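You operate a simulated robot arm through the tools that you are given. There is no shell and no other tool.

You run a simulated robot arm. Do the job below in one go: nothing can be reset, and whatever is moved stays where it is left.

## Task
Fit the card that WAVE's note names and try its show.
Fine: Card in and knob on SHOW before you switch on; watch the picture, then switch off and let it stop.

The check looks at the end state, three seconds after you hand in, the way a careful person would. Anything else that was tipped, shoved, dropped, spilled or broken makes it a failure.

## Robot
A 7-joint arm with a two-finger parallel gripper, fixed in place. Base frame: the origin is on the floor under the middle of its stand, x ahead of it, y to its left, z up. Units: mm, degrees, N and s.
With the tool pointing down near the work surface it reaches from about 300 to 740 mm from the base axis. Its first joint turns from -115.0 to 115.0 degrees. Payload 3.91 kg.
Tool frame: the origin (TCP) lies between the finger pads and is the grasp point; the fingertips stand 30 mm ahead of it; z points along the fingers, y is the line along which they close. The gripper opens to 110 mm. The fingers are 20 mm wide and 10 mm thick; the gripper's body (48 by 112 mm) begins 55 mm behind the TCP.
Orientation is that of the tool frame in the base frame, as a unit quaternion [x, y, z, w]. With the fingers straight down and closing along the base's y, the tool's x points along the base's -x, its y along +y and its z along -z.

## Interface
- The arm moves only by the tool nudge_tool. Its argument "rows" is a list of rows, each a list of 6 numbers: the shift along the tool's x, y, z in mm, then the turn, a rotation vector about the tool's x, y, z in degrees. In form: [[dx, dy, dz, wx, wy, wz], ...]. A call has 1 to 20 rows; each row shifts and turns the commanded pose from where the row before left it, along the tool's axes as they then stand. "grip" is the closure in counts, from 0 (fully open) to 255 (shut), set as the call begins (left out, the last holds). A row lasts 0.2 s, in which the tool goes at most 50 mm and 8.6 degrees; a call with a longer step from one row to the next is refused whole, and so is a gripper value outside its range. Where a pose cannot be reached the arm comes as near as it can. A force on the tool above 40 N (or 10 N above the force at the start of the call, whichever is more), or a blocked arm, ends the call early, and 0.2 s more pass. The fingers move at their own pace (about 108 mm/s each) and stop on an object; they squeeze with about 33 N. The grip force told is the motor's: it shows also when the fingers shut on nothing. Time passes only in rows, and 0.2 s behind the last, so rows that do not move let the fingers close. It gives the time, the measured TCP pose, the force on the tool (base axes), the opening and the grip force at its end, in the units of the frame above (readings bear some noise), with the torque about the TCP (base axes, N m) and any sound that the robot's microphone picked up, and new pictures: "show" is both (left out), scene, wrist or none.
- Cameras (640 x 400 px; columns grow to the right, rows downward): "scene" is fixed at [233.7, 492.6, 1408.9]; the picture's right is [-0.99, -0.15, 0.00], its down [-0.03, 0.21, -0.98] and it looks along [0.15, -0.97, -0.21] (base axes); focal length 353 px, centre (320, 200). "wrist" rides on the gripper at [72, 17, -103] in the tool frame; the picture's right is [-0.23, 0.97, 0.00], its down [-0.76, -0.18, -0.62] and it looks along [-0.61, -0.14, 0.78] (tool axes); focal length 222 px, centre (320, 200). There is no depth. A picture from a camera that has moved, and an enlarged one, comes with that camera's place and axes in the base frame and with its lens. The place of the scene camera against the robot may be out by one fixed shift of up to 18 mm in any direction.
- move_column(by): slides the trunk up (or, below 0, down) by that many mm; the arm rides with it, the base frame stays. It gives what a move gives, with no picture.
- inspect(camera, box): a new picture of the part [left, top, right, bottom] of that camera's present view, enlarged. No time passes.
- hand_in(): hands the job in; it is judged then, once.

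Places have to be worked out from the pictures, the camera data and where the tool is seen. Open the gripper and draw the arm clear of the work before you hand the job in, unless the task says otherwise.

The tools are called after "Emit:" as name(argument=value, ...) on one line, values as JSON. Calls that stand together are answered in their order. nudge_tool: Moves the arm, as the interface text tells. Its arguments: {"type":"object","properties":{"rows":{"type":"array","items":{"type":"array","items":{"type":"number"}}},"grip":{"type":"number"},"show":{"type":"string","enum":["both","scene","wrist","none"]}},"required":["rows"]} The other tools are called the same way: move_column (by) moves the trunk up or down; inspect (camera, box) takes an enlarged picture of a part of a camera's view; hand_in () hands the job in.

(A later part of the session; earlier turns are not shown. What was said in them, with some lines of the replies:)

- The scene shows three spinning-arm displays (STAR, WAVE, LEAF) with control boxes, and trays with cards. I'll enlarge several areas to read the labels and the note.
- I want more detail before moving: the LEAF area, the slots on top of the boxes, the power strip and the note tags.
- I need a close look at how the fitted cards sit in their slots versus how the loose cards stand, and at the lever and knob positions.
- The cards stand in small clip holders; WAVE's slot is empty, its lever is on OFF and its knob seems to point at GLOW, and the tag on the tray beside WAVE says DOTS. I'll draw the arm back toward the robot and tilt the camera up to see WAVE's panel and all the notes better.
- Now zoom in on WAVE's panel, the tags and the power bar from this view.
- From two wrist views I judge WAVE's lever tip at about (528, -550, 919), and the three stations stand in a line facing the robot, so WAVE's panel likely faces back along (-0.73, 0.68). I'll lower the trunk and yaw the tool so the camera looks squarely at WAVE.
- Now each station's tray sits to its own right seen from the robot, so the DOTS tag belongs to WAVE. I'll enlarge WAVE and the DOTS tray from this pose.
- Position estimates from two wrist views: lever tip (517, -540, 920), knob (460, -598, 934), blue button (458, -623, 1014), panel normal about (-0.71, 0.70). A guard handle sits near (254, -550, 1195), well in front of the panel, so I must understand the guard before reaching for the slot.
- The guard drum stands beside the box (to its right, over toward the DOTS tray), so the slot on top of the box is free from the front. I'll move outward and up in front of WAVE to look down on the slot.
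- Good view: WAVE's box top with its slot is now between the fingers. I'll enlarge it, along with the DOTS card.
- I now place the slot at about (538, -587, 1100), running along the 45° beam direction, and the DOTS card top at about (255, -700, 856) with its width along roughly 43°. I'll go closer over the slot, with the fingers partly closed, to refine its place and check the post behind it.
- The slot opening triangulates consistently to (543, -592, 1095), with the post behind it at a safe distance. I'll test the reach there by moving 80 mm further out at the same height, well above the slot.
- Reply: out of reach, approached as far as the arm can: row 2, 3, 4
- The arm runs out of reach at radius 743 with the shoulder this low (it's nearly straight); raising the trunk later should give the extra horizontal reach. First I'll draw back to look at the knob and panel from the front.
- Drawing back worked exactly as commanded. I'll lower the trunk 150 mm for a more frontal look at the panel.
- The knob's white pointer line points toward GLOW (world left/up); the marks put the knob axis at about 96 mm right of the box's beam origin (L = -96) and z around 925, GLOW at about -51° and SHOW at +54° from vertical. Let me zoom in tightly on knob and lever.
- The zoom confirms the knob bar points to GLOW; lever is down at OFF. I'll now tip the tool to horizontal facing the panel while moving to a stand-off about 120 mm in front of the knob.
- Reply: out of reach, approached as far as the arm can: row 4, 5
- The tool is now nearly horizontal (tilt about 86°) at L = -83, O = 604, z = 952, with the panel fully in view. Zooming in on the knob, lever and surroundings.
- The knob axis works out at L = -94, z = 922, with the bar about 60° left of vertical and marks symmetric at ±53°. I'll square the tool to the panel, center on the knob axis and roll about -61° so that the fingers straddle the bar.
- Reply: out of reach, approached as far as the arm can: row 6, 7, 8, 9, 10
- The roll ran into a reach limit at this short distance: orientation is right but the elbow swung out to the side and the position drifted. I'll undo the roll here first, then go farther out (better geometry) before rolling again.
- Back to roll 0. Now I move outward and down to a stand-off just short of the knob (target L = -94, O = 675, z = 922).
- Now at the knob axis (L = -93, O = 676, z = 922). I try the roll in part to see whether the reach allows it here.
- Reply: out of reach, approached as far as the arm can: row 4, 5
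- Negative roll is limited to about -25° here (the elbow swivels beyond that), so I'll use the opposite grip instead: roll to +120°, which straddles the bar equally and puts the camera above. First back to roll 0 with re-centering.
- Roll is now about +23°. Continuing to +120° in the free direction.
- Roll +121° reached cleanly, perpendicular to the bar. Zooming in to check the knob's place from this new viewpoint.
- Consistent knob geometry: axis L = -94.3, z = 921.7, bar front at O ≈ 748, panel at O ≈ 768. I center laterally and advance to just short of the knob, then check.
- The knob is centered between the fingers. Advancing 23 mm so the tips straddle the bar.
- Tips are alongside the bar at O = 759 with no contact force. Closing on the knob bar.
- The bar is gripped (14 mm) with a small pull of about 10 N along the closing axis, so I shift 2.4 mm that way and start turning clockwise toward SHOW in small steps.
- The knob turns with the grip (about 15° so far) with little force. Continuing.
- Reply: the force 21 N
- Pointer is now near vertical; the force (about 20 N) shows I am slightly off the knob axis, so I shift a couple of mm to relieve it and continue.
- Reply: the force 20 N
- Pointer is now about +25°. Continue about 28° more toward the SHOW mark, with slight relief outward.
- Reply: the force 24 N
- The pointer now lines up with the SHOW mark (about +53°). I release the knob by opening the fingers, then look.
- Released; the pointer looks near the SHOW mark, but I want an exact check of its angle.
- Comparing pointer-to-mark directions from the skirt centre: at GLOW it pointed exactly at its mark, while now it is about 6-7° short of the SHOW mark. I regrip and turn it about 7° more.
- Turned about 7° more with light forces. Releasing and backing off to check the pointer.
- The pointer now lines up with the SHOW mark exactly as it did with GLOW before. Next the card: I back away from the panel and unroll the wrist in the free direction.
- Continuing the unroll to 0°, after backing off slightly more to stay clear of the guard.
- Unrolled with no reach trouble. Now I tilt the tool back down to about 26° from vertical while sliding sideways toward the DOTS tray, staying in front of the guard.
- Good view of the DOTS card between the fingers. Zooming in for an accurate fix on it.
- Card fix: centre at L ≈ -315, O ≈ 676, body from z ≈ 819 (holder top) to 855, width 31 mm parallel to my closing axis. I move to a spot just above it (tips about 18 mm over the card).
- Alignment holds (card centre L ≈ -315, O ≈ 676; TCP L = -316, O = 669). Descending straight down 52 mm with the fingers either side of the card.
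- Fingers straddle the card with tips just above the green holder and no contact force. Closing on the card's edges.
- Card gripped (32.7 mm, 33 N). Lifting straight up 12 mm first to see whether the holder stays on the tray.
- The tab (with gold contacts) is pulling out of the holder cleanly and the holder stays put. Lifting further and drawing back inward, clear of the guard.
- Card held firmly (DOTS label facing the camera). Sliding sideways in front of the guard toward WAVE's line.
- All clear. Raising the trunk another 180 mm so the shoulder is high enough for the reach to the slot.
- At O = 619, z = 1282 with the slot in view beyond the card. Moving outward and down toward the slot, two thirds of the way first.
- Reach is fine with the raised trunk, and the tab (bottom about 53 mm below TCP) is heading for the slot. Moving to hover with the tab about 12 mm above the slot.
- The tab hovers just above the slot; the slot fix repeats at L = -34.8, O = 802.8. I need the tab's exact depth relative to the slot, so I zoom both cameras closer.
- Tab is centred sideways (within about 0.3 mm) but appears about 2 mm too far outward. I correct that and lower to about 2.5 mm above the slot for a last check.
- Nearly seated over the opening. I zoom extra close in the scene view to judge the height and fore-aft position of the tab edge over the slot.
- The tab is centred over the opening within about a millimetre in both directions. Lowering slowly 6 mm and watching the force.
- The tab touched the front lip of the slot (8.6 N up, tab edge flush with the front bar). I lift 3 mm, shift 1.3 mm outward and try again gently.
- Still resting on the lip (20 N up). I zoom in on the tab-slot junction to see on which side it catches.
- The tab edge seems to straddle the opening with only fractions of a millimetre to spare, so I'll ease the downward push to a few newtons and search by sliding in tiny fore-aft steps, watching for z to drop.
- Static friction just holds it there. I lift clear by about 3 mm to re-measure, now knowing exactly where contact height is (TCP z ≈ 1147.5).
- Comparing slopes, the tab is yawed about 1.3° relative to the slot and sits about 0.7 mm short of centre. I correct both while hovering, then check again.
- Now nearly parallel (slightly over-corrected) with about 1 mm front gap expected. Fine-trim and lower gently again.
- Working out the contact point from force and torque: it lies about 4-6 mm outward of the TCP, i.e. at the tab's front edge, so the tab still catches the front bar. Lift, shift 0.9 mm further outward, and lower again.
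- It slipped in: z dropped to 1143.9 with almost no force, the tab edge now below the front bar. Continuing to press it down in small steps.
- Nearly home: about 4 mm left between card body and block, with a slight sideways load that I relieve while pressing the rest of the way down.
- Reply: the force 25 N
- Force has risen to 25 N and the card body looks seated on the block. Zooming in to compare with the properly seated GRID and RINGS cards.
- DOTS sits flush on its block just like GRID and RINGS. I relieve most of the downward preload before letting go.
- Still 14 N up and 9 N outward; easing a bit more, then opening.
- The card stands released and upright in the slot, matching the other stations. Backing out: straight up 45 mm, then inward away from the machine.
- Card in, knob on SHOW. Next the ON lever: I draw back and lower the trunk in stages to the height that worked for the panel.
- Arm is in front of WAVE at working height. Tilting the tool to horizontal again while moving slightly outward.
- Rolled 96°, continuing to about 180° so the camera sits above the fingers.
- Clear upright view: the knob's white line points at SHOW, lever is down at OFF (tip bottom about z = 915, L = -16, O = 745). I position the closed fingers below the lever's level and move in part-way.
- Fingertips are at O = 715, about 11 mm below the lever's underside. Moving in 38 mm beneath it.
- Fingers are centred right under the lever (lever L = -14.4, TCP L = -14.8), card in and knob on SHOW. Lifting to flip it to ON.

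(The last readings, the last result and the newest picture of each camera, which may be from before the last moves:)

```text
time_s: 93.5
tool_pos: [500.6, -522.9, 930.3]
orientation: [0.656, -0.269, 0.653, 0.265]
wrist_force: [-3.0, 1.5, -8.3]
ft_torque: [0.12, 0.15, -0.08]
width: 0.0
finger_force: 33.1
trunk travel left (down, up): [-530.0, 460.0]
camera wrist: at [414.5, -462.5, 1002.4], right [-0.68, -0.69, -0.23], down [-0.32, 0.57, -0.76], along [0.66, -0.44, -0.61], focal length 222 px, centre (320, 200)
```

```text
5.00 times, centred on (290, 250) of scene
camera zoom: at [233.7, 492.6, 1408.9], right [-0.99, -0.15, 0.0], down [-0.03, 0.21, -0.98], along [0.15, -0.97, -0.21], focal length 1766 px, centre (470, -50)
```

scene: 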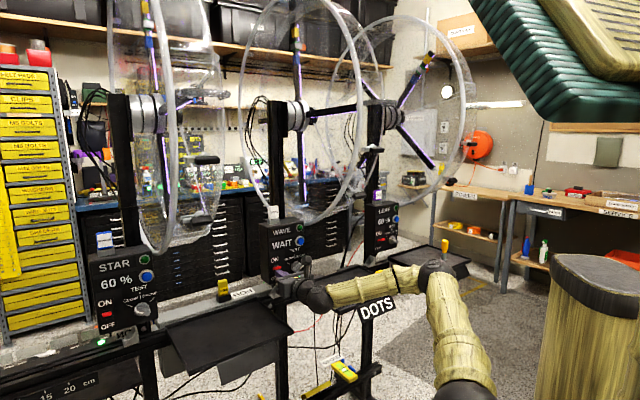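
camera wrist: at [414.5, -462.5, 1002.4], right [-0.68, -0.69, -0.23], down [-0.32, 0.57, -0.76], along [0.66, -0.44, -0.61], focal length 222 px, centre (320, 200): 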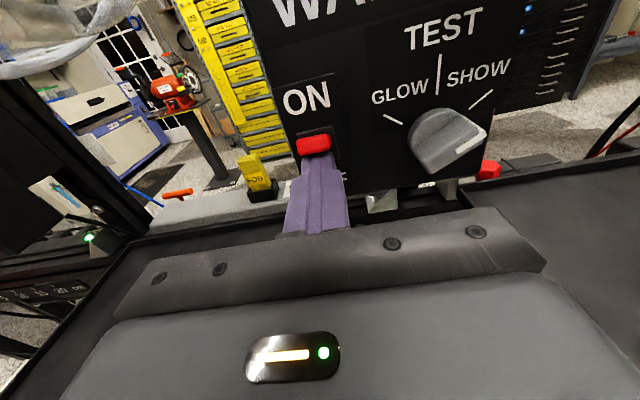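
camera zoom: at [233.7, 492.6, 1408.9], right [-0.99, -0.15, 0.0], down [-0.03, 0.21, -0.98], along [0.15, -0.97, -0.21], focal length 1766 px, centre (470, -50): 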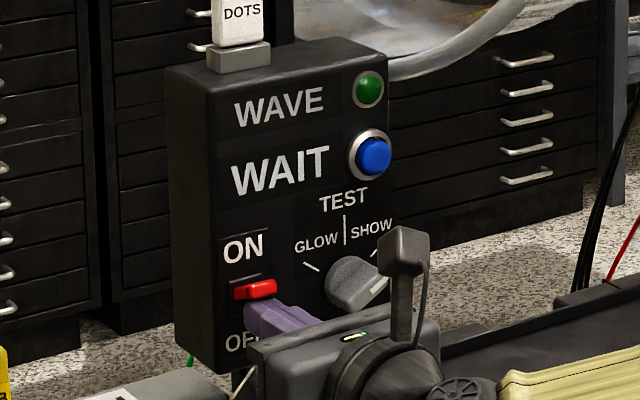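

The lever flipped and WAVE's display lit up with "WAIT" as the arms start turning. I lower the fingers a bit off the lever to confirm it stays on, and watch.

Emit:
nudge_tool(rows=[[-8, 0, 0, 0, 0, 0], [-8, 0, 0, 0, 0, 0], [0, 0, -12, 0, 0, 0], [0, 0, -15, 0, 0, 0], [0, 0, -15, 0, 0, 0]], show="both")

Emit:
inspect(camera="scene", box=[250, 210, 330, 290])

Emit:
inspect(camera="scene", box=[230, 0, 390, 230])

```text
time_s: 94.7
tool_pos: [470.6, -493.6, 916.0]
orientation: [0.655, -0.268, 0.655, 0.266]
wrist_force: [-0.1, 0.1, -0.6]
ft_torque: [0.02, 0.02, 0.0]
width: 0.1
finger_force: 32.6
trunk travel left (down, up): [-530.0, 460.0]
camera wrist: at [384.5, -432.8, 988.0], right [-0.68, -0.7, -0.23], down [-0.32, 0.57, -0.76], along [0.66, -0.44, -0.61], focal length 222 px, centre (320, 200)
```

scene: 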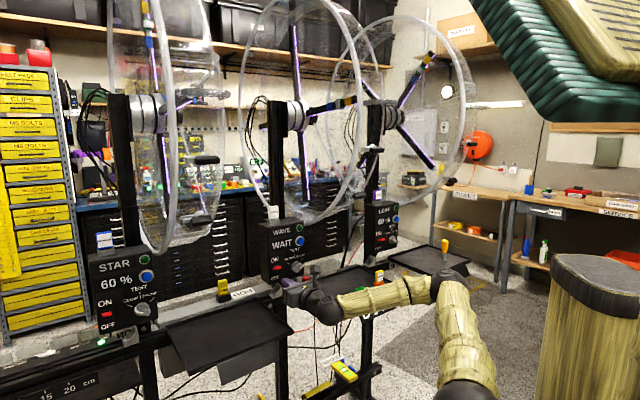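
wrist: 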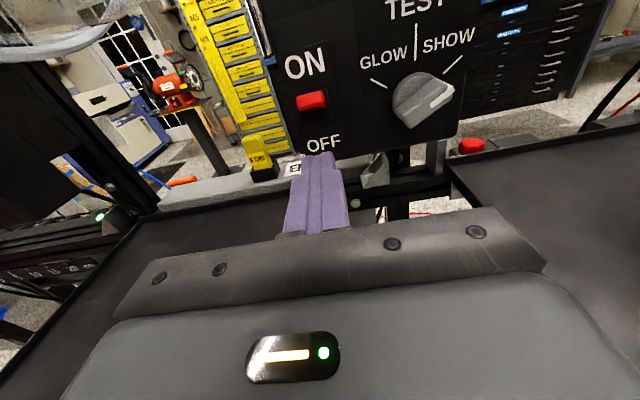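

```text
5.00 times, centred on (290, 250) of scene
camera zoom: at [233.7, 492.6, 1408.9], right [-0.99, -0.15, 0.0], down [-0.03, 0.21, -0.98], along [0.15, -0.97, -0.21], focal length 1766 px, centre (470, -50)
```

zoom: 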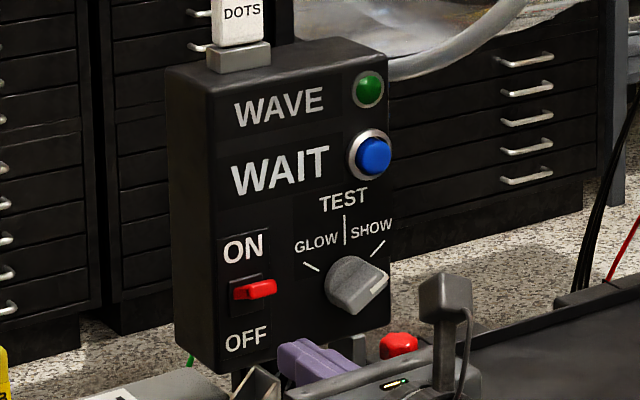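

```text
1.74 times, centred on (310, 115) of scene
camera zoom: at [233.7, 492.6, 1408.9], right [-0.99, -0.15, 0.0], down [-0.03, 0.21, -0.98], along [0.15, -0.97, -0.21], focal length 614 px, centre (337, 348)
```

zoom: 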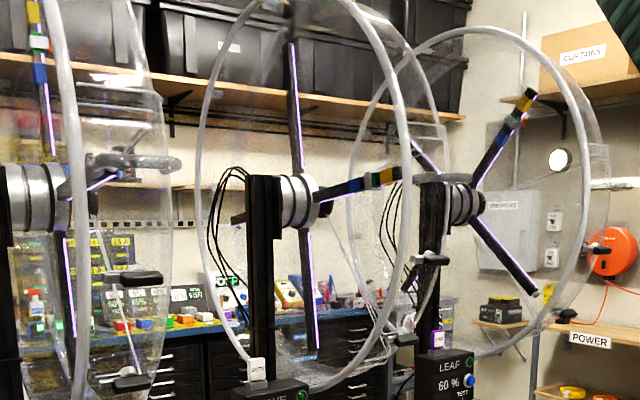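

Lever stays on ON, display still "WAIT" with the arms slowly turning. I hold still for a few seconds and watch.

Emit:
nudge_tool(rows=[[0, 0, 0, 0, 0, 0], [0, 0, 0, 0, 0, 0], [0, 0, 0, 0, 0, 0], [0, 0, 0, 0, 0, 0], [0, 0, 0, 0, 0, 0], [0, 0, 0, 0, 0, 0], [0, 0, 0, 0, 0, 0], [0, 0, 0, 0, 0, 0], [0, 0, 0, 0, 0, 0], [0, 0, 0, 0, 0, 0]], show="scene")

Emit:
inspect(camera="scene", box=[230, 0, 390, 290])

Emit:
inspect(camera="scene", box=[250, 210, 330, 290])

```text
time_s: 96.9
tool_pos: [469.5, -492.6, 915.5]
orientation: [0.655, -0.268, 0.655, 0.265]
wrist_force: [-0.4, 0.1, 0.4]
ft_torque: [0.0, -0.04, 0.0]
width: 0.0
finger_force: 33.4
trunk travel left (down, up): [-530.0, 460.0]
```

scene: 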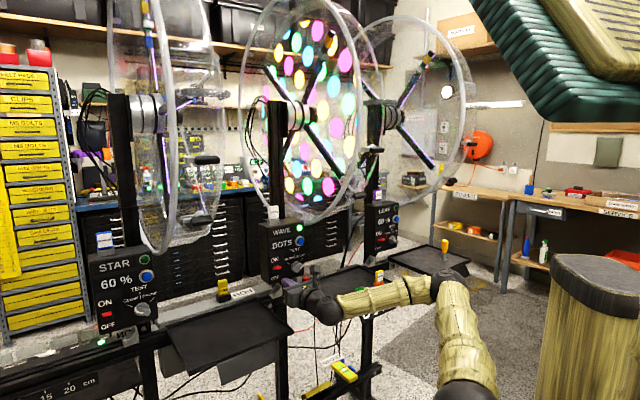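

```text
1.38 times, centred on (310, 145) of scene
camera zoom: at [233.7, 492.6, 1408.9], right [-0.99, -0.15, 0.0], down [-0.03, 0.21, -0.98], along [0.15, -0.97, -0.21], focal length 487 px, centre (334, 276)
```

zoom: 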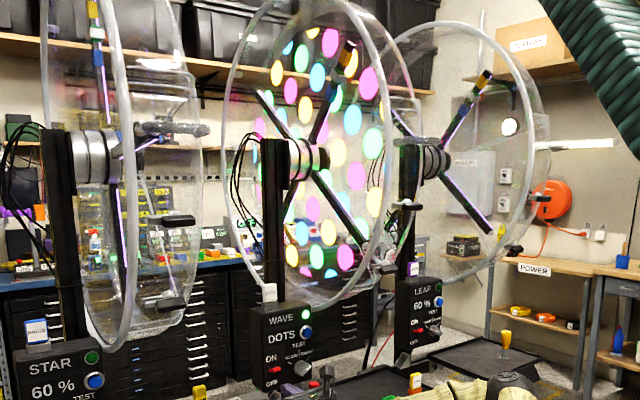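

```text
5.00 times, centred on (290, 250) of scene
camera zoom: at [233.7, 492.6, 1408.9], right [-0.99, -0.15, 0.0], down [-0.03, 0.21, -0.98], along [0.15, -0.97, -0.21], focal length 1766 px, centre (470, -50)
```

zoom: 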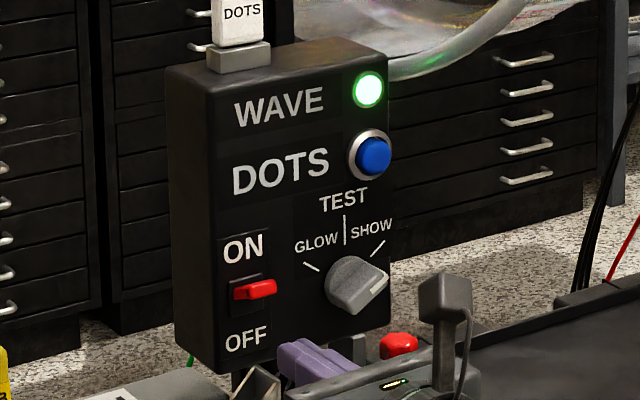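

The show works: a field of coloured dots, display "DOTS", green lamp lit. I keep watching a few more seconds and look at the lever's ON position for switching off.

Emit:
nudge_tool(rows=[[0, 0, 0, 0, 0, 0], [0, 0, 0, 0, 0, 0], [0, 0, 0, 0, 0, 0], [0, 0, 0, 0, 0, 0], [0, 0, 0, 0, 0, 0], [0, 0, 0, 0, 0, 0], [0, 0, 0, 0, 0, 0], [0, 0, 0, 0, 0, 0], [0, 0, 0, 0, 0, 0], [0, 0, 0, 0, 0, 0], [0, 0, 0, 0, 0, 0], [0, 0, 0, 0, 0, 0], [0, 0, 0, 0, 0, 0], [0, 0, 0, 0, 0, 0], [0, 0, 0, 0, 0, 0]], show="both")

Emit:
inspect(camera="wrist", box=[270, 30, 370, 180])

Emit:
inspect(camera="scene", box=[250, 210, 330, 290])

```text
time_s: 100.1
tool_pos: [470.4, -494.0, 915.2]
orientation: [0.655, -0.268, 0.655, 0.265]
wrist_force: [0.0, -0.7, 0.0]
ft_torque: [0.03, -0.02, -0.01]
width: 0.1
finger_force: 32.7
trunk travel left (down, up): [-530.0, 460.0]
camera wrist: at [384.7, -432.9, 987.9], right [-0.68, -0.7, -0.23], down [-0.32, 0.57, -0.76], along [0.66, -0.44, -0.61], focal length 222 px, centre (320, 200)
```

scene: 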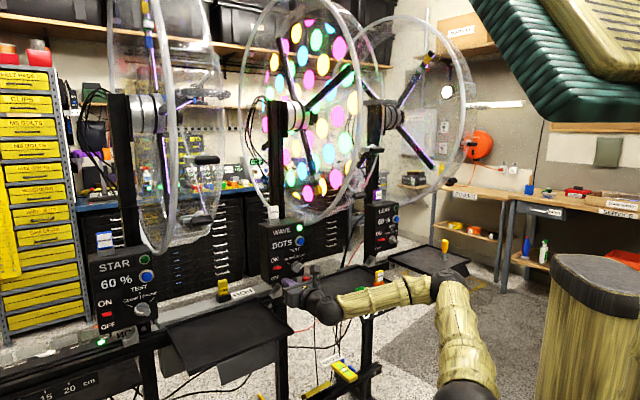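
wrist: 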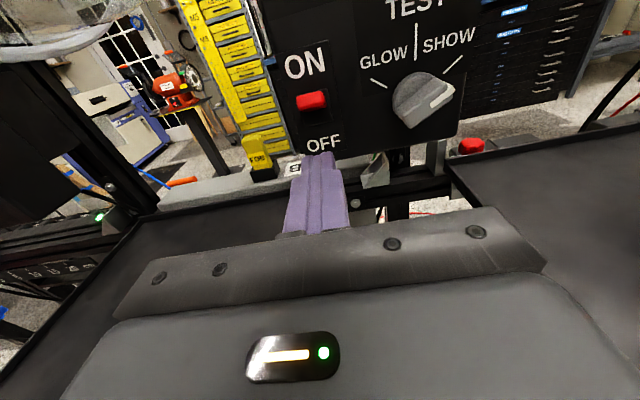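

```text
2.67 times, centred on (320, 105) of wrist
camera zoom: at [384.7, -432.9, 987.9], right [-0.68, -0.7, -0.23], down [-0.32, 0.57, -0.76], along [0.66, -0.44, -0.61], focal length 592 px, centre (320, 453)
```

zoom: 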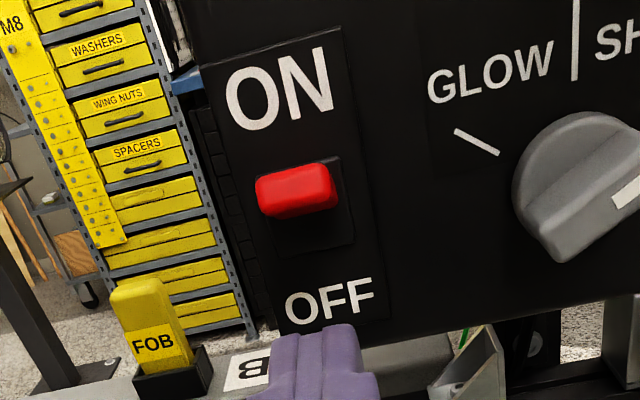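

```text
5.00 times, centred on (290, 250) of scene
camera zoom: at [233.7, 492.6, 1408.9], right [-0.99, -0.15, 0.0], down [-0.03, 0.21, -0.98], along [0.15, -0.97, -0.21], focal length 1766 px, centre (470, -50)
```

zoom: 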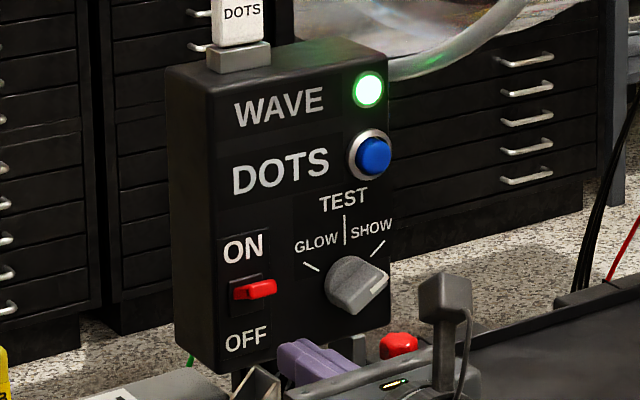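

Watched the stable DOTS picture for several seconds. Now to switch off: raise the fingers above the lever level, then move in over it.

Emit:
nudge_tool(rows=[[14, 0, 0, 0, 0, 0], [14, 0, 0, 0, 0, 0], [14, 0, 0, 0, 0, 0], [14, 0, 0, 0, 0, 0], [0, 0, 14, 0, 0, 0], [0, 0, 14, 0, 0, 0], [0, 0, 14, 0, 0, 0]], show="both")

Emit:
inspect(camera="wrist", box=[240, 60, 400, 220])

Emit:
inspect(camera="scene", box=[250, 210, 330, 290])

```text
time_s: 101.7
tool_pos: [501.0, -524.3, 969.4]
orientation: [0.655, -0.269, 0.654, 0.267]
wrist_force: [0.2, 0.3, 0.1]
ft_torque: [0.02, -0.02, 0.0]
width: 0.0
finger_force: 32.6
trunk travel left (down, up): [-530.0, 460.0]
camera wrist: at [414.9, -462.5, 1043.7], right [-0.68, -0.7, -0.23], down [-0.32, 0.57, -0.76], along [0.66, -0.44, -0.61], focal length 222 px, centre (320, 200)
```

scene: 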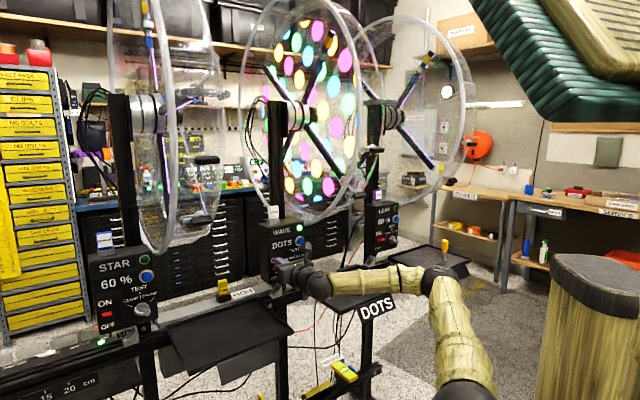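
wrist: 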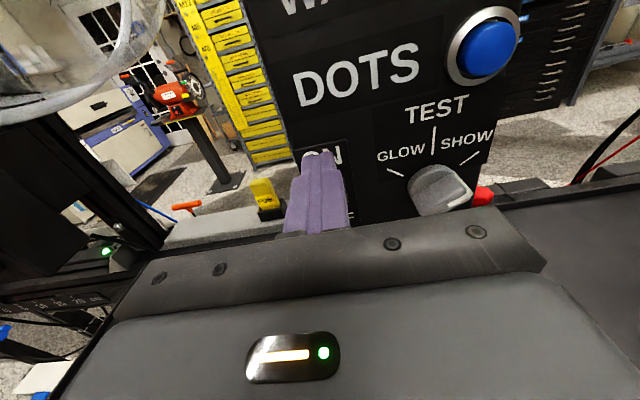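

```text
2.50 times, centred on (320, 140) of wrist
camera zoom: at [414.9, -462.5, 1043.7], right [-0.68, -0.7, -0.23], down [-0.32, 0.57, -0.76], along [0.66, -0.44, -0.61], focal length 555 px, centre (320, 350)
```

zoom: 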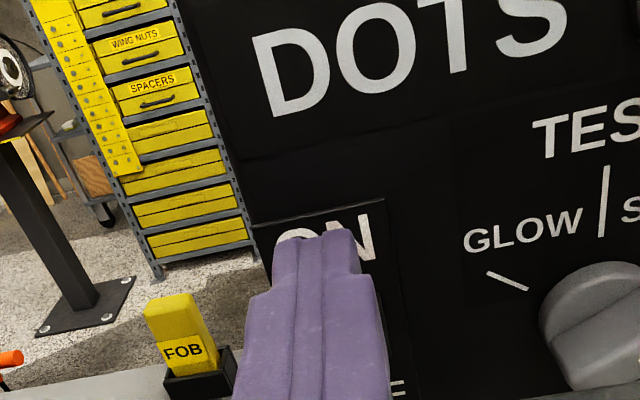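

```text
5.00 times, centred on (290, 250) of scene
camera zoom: at [233.7, 492.6, 1408.9], right [-0.99, -0.15, 0.0], down [-0.03, 0.21, -0.98], along [0.15, -0.97, -0.21], focal length 1766 px, centre (470, -50)
```

zoom: 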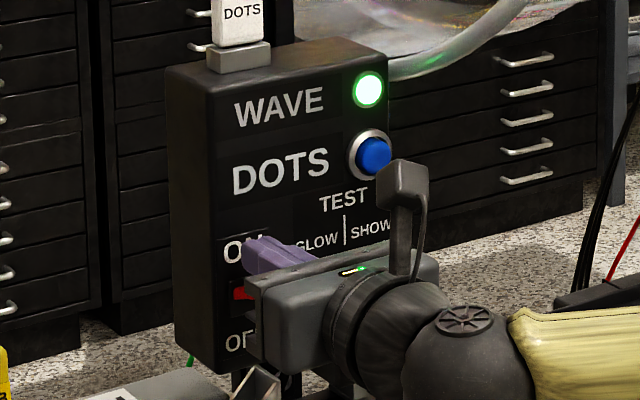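

Fingers are over the lever (z = 969), picture still running. Pressing down to switch off.

Emit:
nudge_tool(rows=[[-5, 0, 0, 0, 0, 0], [-5, 0, 0, 0, 0, 0], [-5, 0, 0, 0, 0, 0], [-5, 0, 0, 0, 0, 0], [-5, 0, 0, 0, 0, 0], [-5, 0, 0, 0, 0, 0], [-4, 0, 0, 0, 0, 0]], show="both")

Emit:
inspect(camera="scene", box=[250, 210, 330, 290])

Emit:
inspect(camera="wrist", box=[240, 60, 400, 220])

```text
time_s: 103.3
tool_pos: [500.9, -521.9, 940.0]
orientation: [0.652, -0.268, 0.657, 0.268]
wrist_force: [0.2, -1.0, 13.3]
ft_torque: [-0.29, -0.27, -0.01]
width: 0.2
finger_force: 32.8
trunk travel left (down, up): [-530.0, 460.0]
camera wrist: at [413.8, -460.9, 1012.7], right [-0.68, -0.7, -0.23], down [-0.32, 0.56, -0.76], along [0.66, -0.45, -0.6], focal length 222 px, centre (320, 200)
```

scene: 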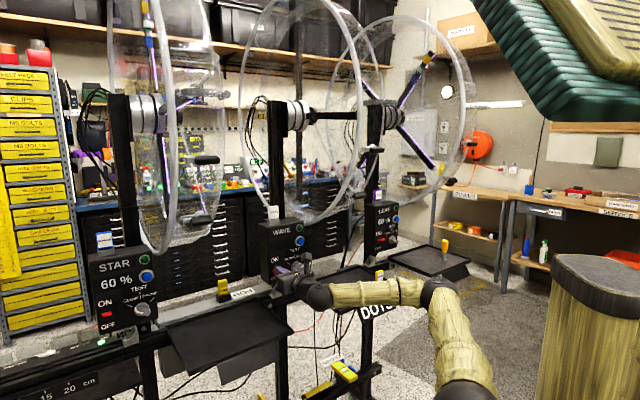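
wrist: 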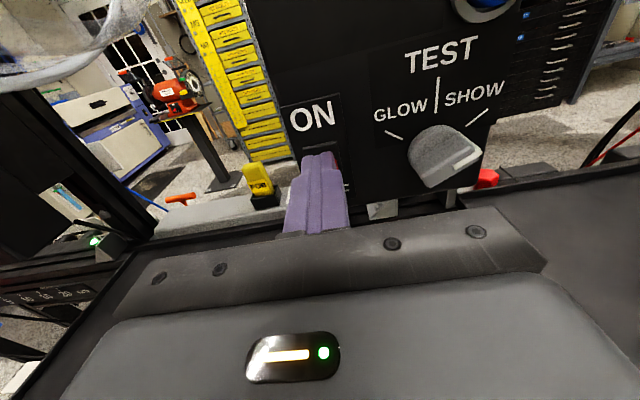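

```text
5.00 times, centred on (290, 250) of scene
camera zoom: at [233.7, 492.6, 1408.9], right [-0.99, -0.15, 0.0], down [-0.03, 0.21, -0.98], along [0.15, -0.97, -0.21], focal length 1766 px, centre (470, -50)
```

zoom: 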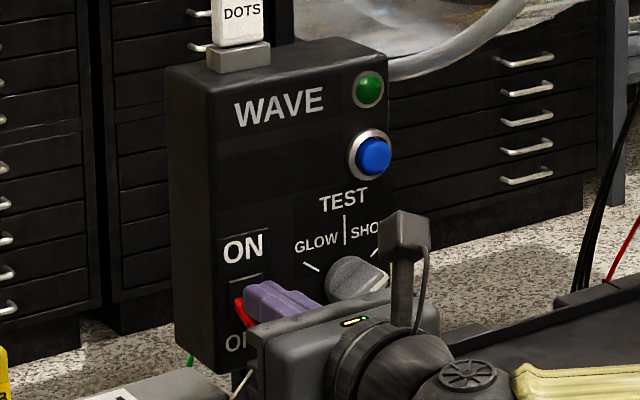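

```text
2.50 times, centred on (320, 140) of wrist
camera zoom: at [413.8, -460.9, 1012.7], right [-0.68, -0.7, -0.23], down [-0.32, 0.56, -0.76], along [0.66, -0.45, -0.6], focal length 555 px, centre (320, 350)
```

zoom: 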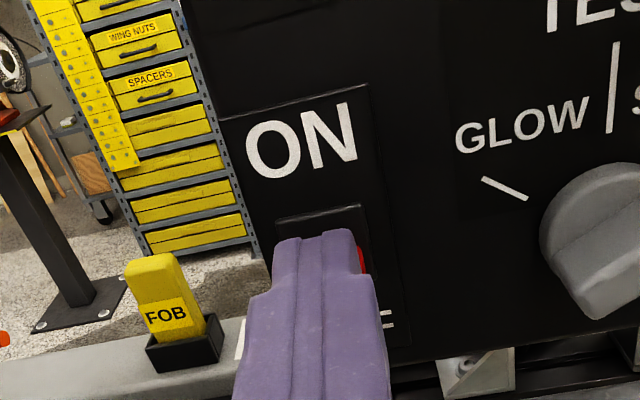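

Display and lamp went dark - it's switched off. Lifting off the lever and drawing back to verify it stays at OFF.

Emit:
nudge_tool(rows=[[8, 0, 0, 0, 0, 0], [10, 0, 0, 0, 0, 0], [0, 0, -20, 0, 0, 0], [0, 0, -25, 0, 0, 0], [0, 0, -25, 0, 0, 0]], show="both")

Emit:
inspect(camera="scene", box=[250, 190, 330, 290])

Emit:
inspect(camera="scene", box=[230, 0, 390, 230])

Emit:
inspect(camera="wrist", box=[200, 40, 460, 200])

```text
time_s: 104.5
tool_pos: [451.1, -473.5, 955.0]
orientation: [0.655, -0.268, 0.655, 0.266]
wrist_force: [0.3, 0.0, 0.2]
ft_torque: [0.02, -0.01, -0.01]
width: 0.0
finger_force: 32.7
trunk travel left (down, up): [-530.0, 460.0]
camera wrist: at [364.6, -412.9, 1028.0], right [-0.68, -0.7, -0.23], down [-0.32, 0.57, -0.76], along [0.66, -0.44, -0.61], focal length 222 px, centre (320, 200)
```

scene: 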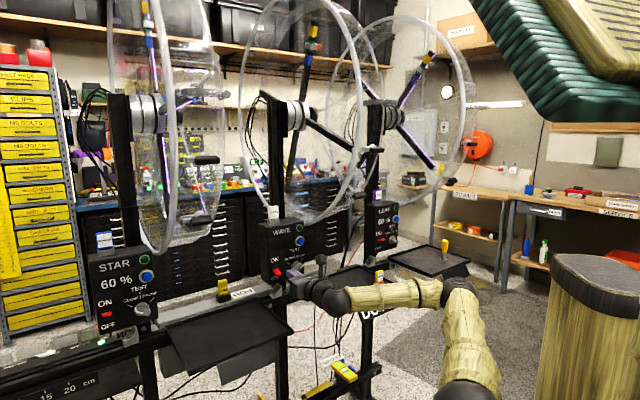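
wrist: 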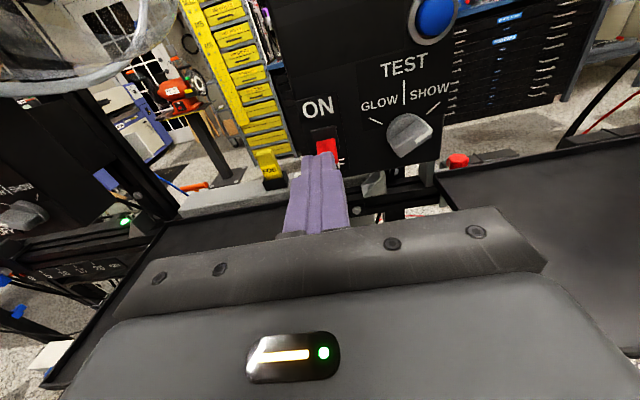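

```text
4.00 times, centred on (290, 240) of scene
camera zoom: at [233.7, 492.6, 1408.9], right [-0.99, -0.15, 0.0], down [-0.03, 0.21, -0.98], along [0.15, -0.97, -0.21], focal length 1413 px, centre (440, 40)
```

zoom: 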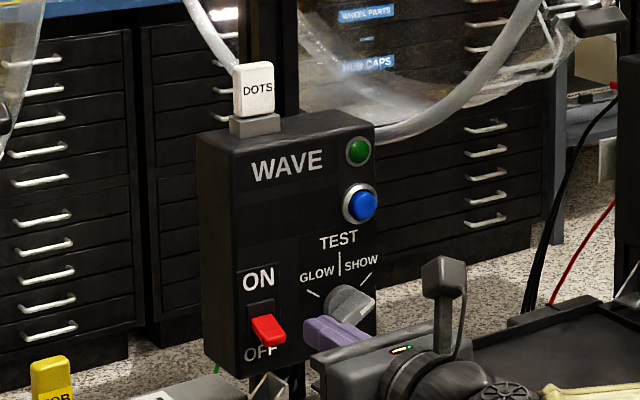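

```text
1.74 times, centred on (310, 115) of scene
camera zoom: at [233.7, 492.6, 1408.9], right [-0.99, -0.15, 0.0], down [-0.03, 0.21, -0.98], along [0.15, -0.97, -0.21], focal length 614 px, centre (337, 348)
```

zoom: 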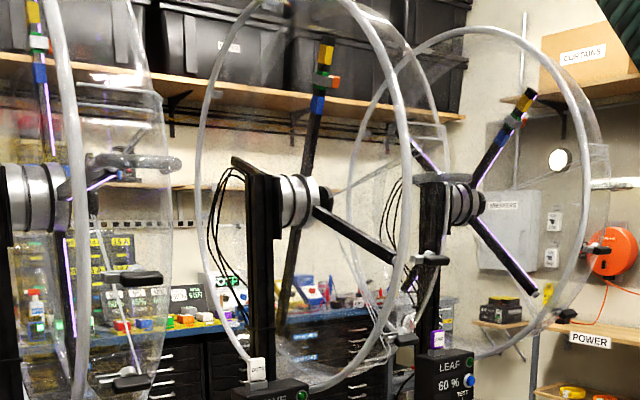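

```text
2.46 times, centred on (330, 120) of wrist
camera zoom: at [364.6, -412.9, 1028.0], right [-0.68, -0.7, -0.23], down [-0.32, 0.57, -0.76], along [0.66, -0.44, -0.61], focal length 547 px, centre (295, 397)
```

zoom: 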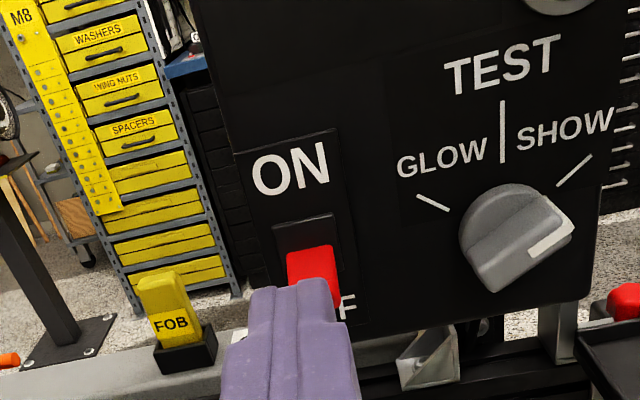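

Lever is at OFF and the arms are coasting. I draw the tool well clear, open the gripper, and wait for the arms to stop.

Emit:
nudge_tool(rows=[[0, 0, -30, 0, 0, 0], [0, 0, -30, 0, 0, 0], [0, 0, -30, 0, 0, 0], [0, 0, -30, 0, 0, 0], [0, 0, 0, 0, 0, 0]], show="none")

Emit:
nudge_tool(rows=[[0, 0, 0, 0, 0, 0], [0, 0, 0, 0, 0, 0], [0, 0, 0, 0, 0, 0], [0, 0, 0, 0, 0, 0], [0, 0, 0, 0, 0, 0], [0, 0, 0, 0, 0, 0], [0, 0, 0, 0, 0, 0], [0, 0, 0, 0, 0, 0], [0, 0, 0, 0, 0, 0], [0, 0, 0, 0, 0, 0], [0, 0, 0, 0, 0, 0], [0, 0, 0, 0, 0, 0], [0, 0, 0, 0, 0, 0], [0, 0, 0, 0, 0, 0], [0, 0, 0, 0, 0, 0], [0, 0, 0, 0, 0, 0], [0, 0, 0, 0, 0, 0], [0, 0, 0, 0, 0, 0], [0, 0, 0, 0, 0, 0], [0, 0, 0, 0, 0, 0]], grip=0, show="scene")

Emit:
nudge_tool(rows=[[0, 0, 0, 0, 0, 0]], show="scene")

```text
time_s: 105.7
tool_pos: [364.5, -388.9, 955.2]
orientation: [0.655, -0.268, 0.654, 0.266]
wrist_force: [-0.3, -0.2, -0.3]
ft_torque: [-0.03, -0.01, -0.03]
width: 0.0
finger_force: 33.6
trunk travel left (down, up): [-530.0, 460.0]
```

```text
time_s: 109.9
tool_pos: [364.7, -389.0, 954.5]
orientation: [0.655, -0.268, 0.655, 0.266]
wrist_force: [0.2, -0.1, 0.1]
ft_torque: [0.0, -0.03, -0.02]
width: 109.9
finger_force: 0.0
trunk travel left (down, up): [-530.0, 460.0]
```

scene: 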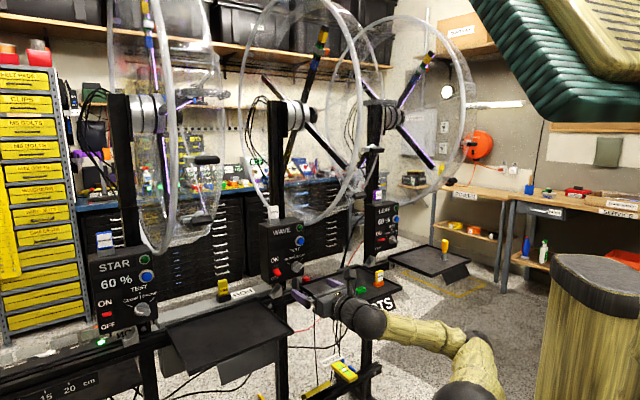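

```text
time_s: 110.3
tool_pos: [365.2, -389.7, 954.6]
orientation: [0.655, -0.268, 0.655, 0.266]
wrist_force: [0.2, -0.3, -0.1]
ft_torque: [-0.01, 0.02, -0.01]
width: 110.0
finger_force: 0.0
trunk travel left (down, up): [-530.0, 460.0]
```

scene: 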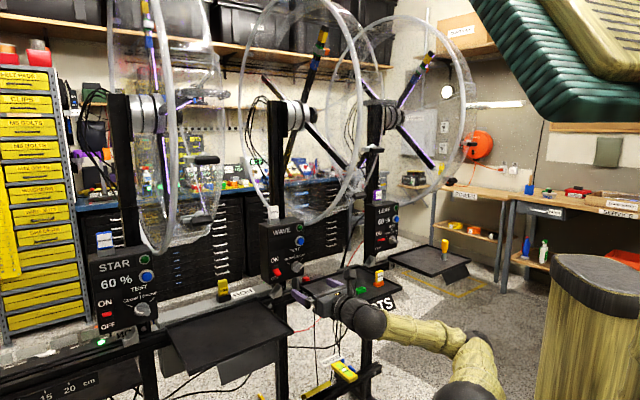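

The arms look identical in two pictures 0.4 s apart, so they seem to have stopped. I draw back a bit more, wait, and verify all details.

Emit:
nudge_tool(rows=[[0, 0, -20, 0, 0, 0], [0, 0, -20, 0, 0, 0], [0, 0, 0, 0, 0, 0], [0, 0, 0, 0, 0, 0], [0, 0, 0, 0, 0, 0], [0, 0, 0, 0, 0, 0], [0, 0, 0, 0, 0, 0], [0, 0, 0, 0, 0, 0], [0, 0, 0, 0, 0, 0], [0, 0, 0, 0, 0, 0], [0, 0, 0, 0, 0, 0], [0, 0, 0, 0, 0, 0], [0, 0, 0, 0, 0, 0], [0, 0, 0, 0, 0, 0], [0, 0, 0, 0, 0, 0]], show="both")

Emit:
inspect(camera="scene", box=[230, 0, 390, 230])

Emit:
inspect(camera="scene", box=[240, 195, 400, 315])

Emit:
inspect(camera="wrist", box=[200, 0, 640, 240])

```text
time_s: 113.5
tool_pos: [351.9, -385.2, 956.1]
orientation: [0.655, -0.269, 0.655, 0.265]
wrist_force: [-0.4, -0.4, -0.9]
ft_torque: [-0.01, -0.03, -0.01]
width: 109.7
finger_force: 0.1
out of reach, approached as far as the arm can: row 1, 2
trunk travel left (down, up): [-530.0, 460.0]
camera wrist: at [267.2, -324.0, 1028.4], right [-0.68, -0.7, -0.23], down [-0.32, 0.57, -0.76], along [0.66, -0.44, -0.61], focal length 222 px, centre (320, 200)
```

scene: 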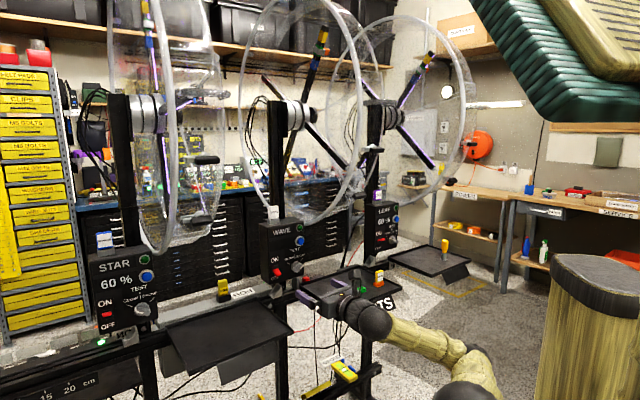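
wrist: 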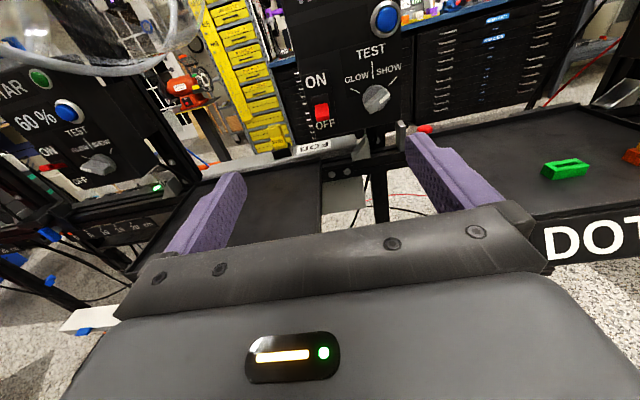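

```text
1.74 times, centred on (310, 115) of scene
camera zoom: at [233.7, 492.6, 1408.9], right [-0.99, -0.15, 0.0], down [-0.03, 0.21, -0.98], along [0.15, -0.97, -0.21], focal length 614 px, centre (337, 348)
```

zoom: 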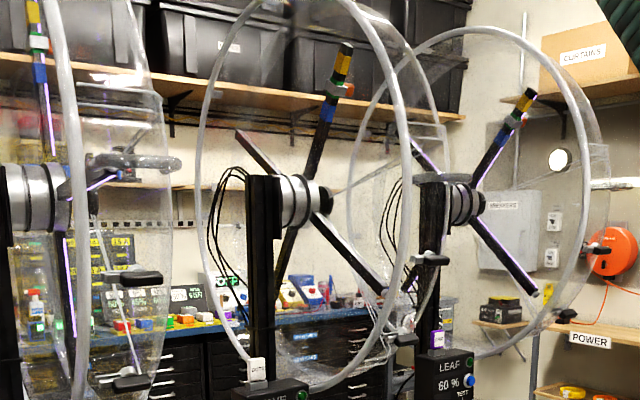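

```text
3.33 times, centred on (320, 255) of scene
camera zoom: at [233.7, 492.6, 1408.9], right [-0.99, -0.15, 0.0], down [-0.03, 0.21, -0.98], along [0.15, -0.97, -0.21], focal length 1177 px, centre (320, 17)
```

zoom: 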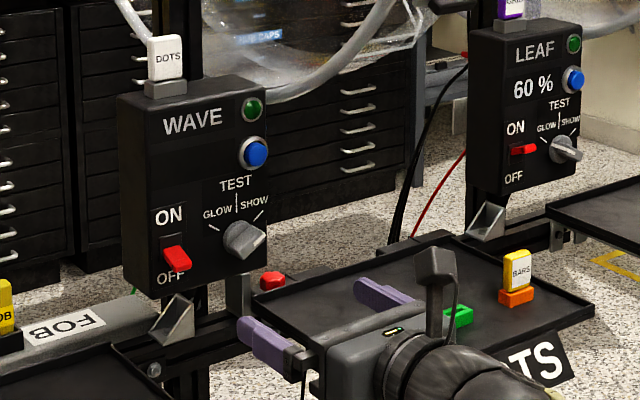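

```text
1.45 times, centred on (420, 120) of wrist
camera zoom: at [267.2, -324.0, 1028.4], right [-0.68, -0.7, -0.23], down [-0.32, 0.57, -0.76], along [0.66, -0.44, -0.61], focal length 323 px, centre (174, 316)
```

zoom: 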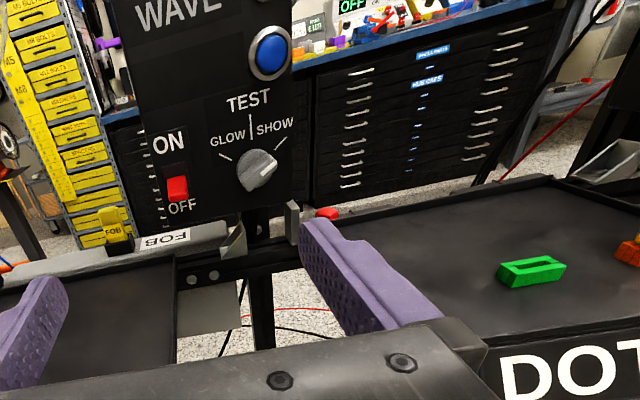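

Final state: DOTS card seated in WAVE, knob on SHOW, lever on OFF, display and lamp dark. The arms are in the same place in pictures over 3 s apart, so they have stopped. The gripper is open and clear, and the holder, BARS, FOB and the other stations are untouched. Handing in.

Emit:
hand_in()

```text
The job is handed in.
```

The job is handed in. WAVE's note names DOTS, so I fitted the DOTS card and ran its show.

- **Setup:** I turned WAVE's knob from GLOW to SHOW. Then I took the DOTS card from its holder and pressed it into the slot on top of WAVE's box. It caught on the lip of the slot a few times before going in, and now sits flush like the cards on STAR and LEAF.
- **Show:** I switched on only after both were done. The display read "WAIT", then "DOTS", the green lamp lit and the arms showed a field of coloured dots. I watched it for about five seconds.
- **Shutdown:** I switched off and waited. The arms were in the same position in pictures more than three seconds apart, so I took them as stopped.

At hand-in the card was in, the knob on SHOW, the lever on OFF, and the display and lamp dark. The gripper was open and drawn back from the panel. In the last pictures the empty holder, the BARS card and the other stations were where they started. I have not been told the result of the check.
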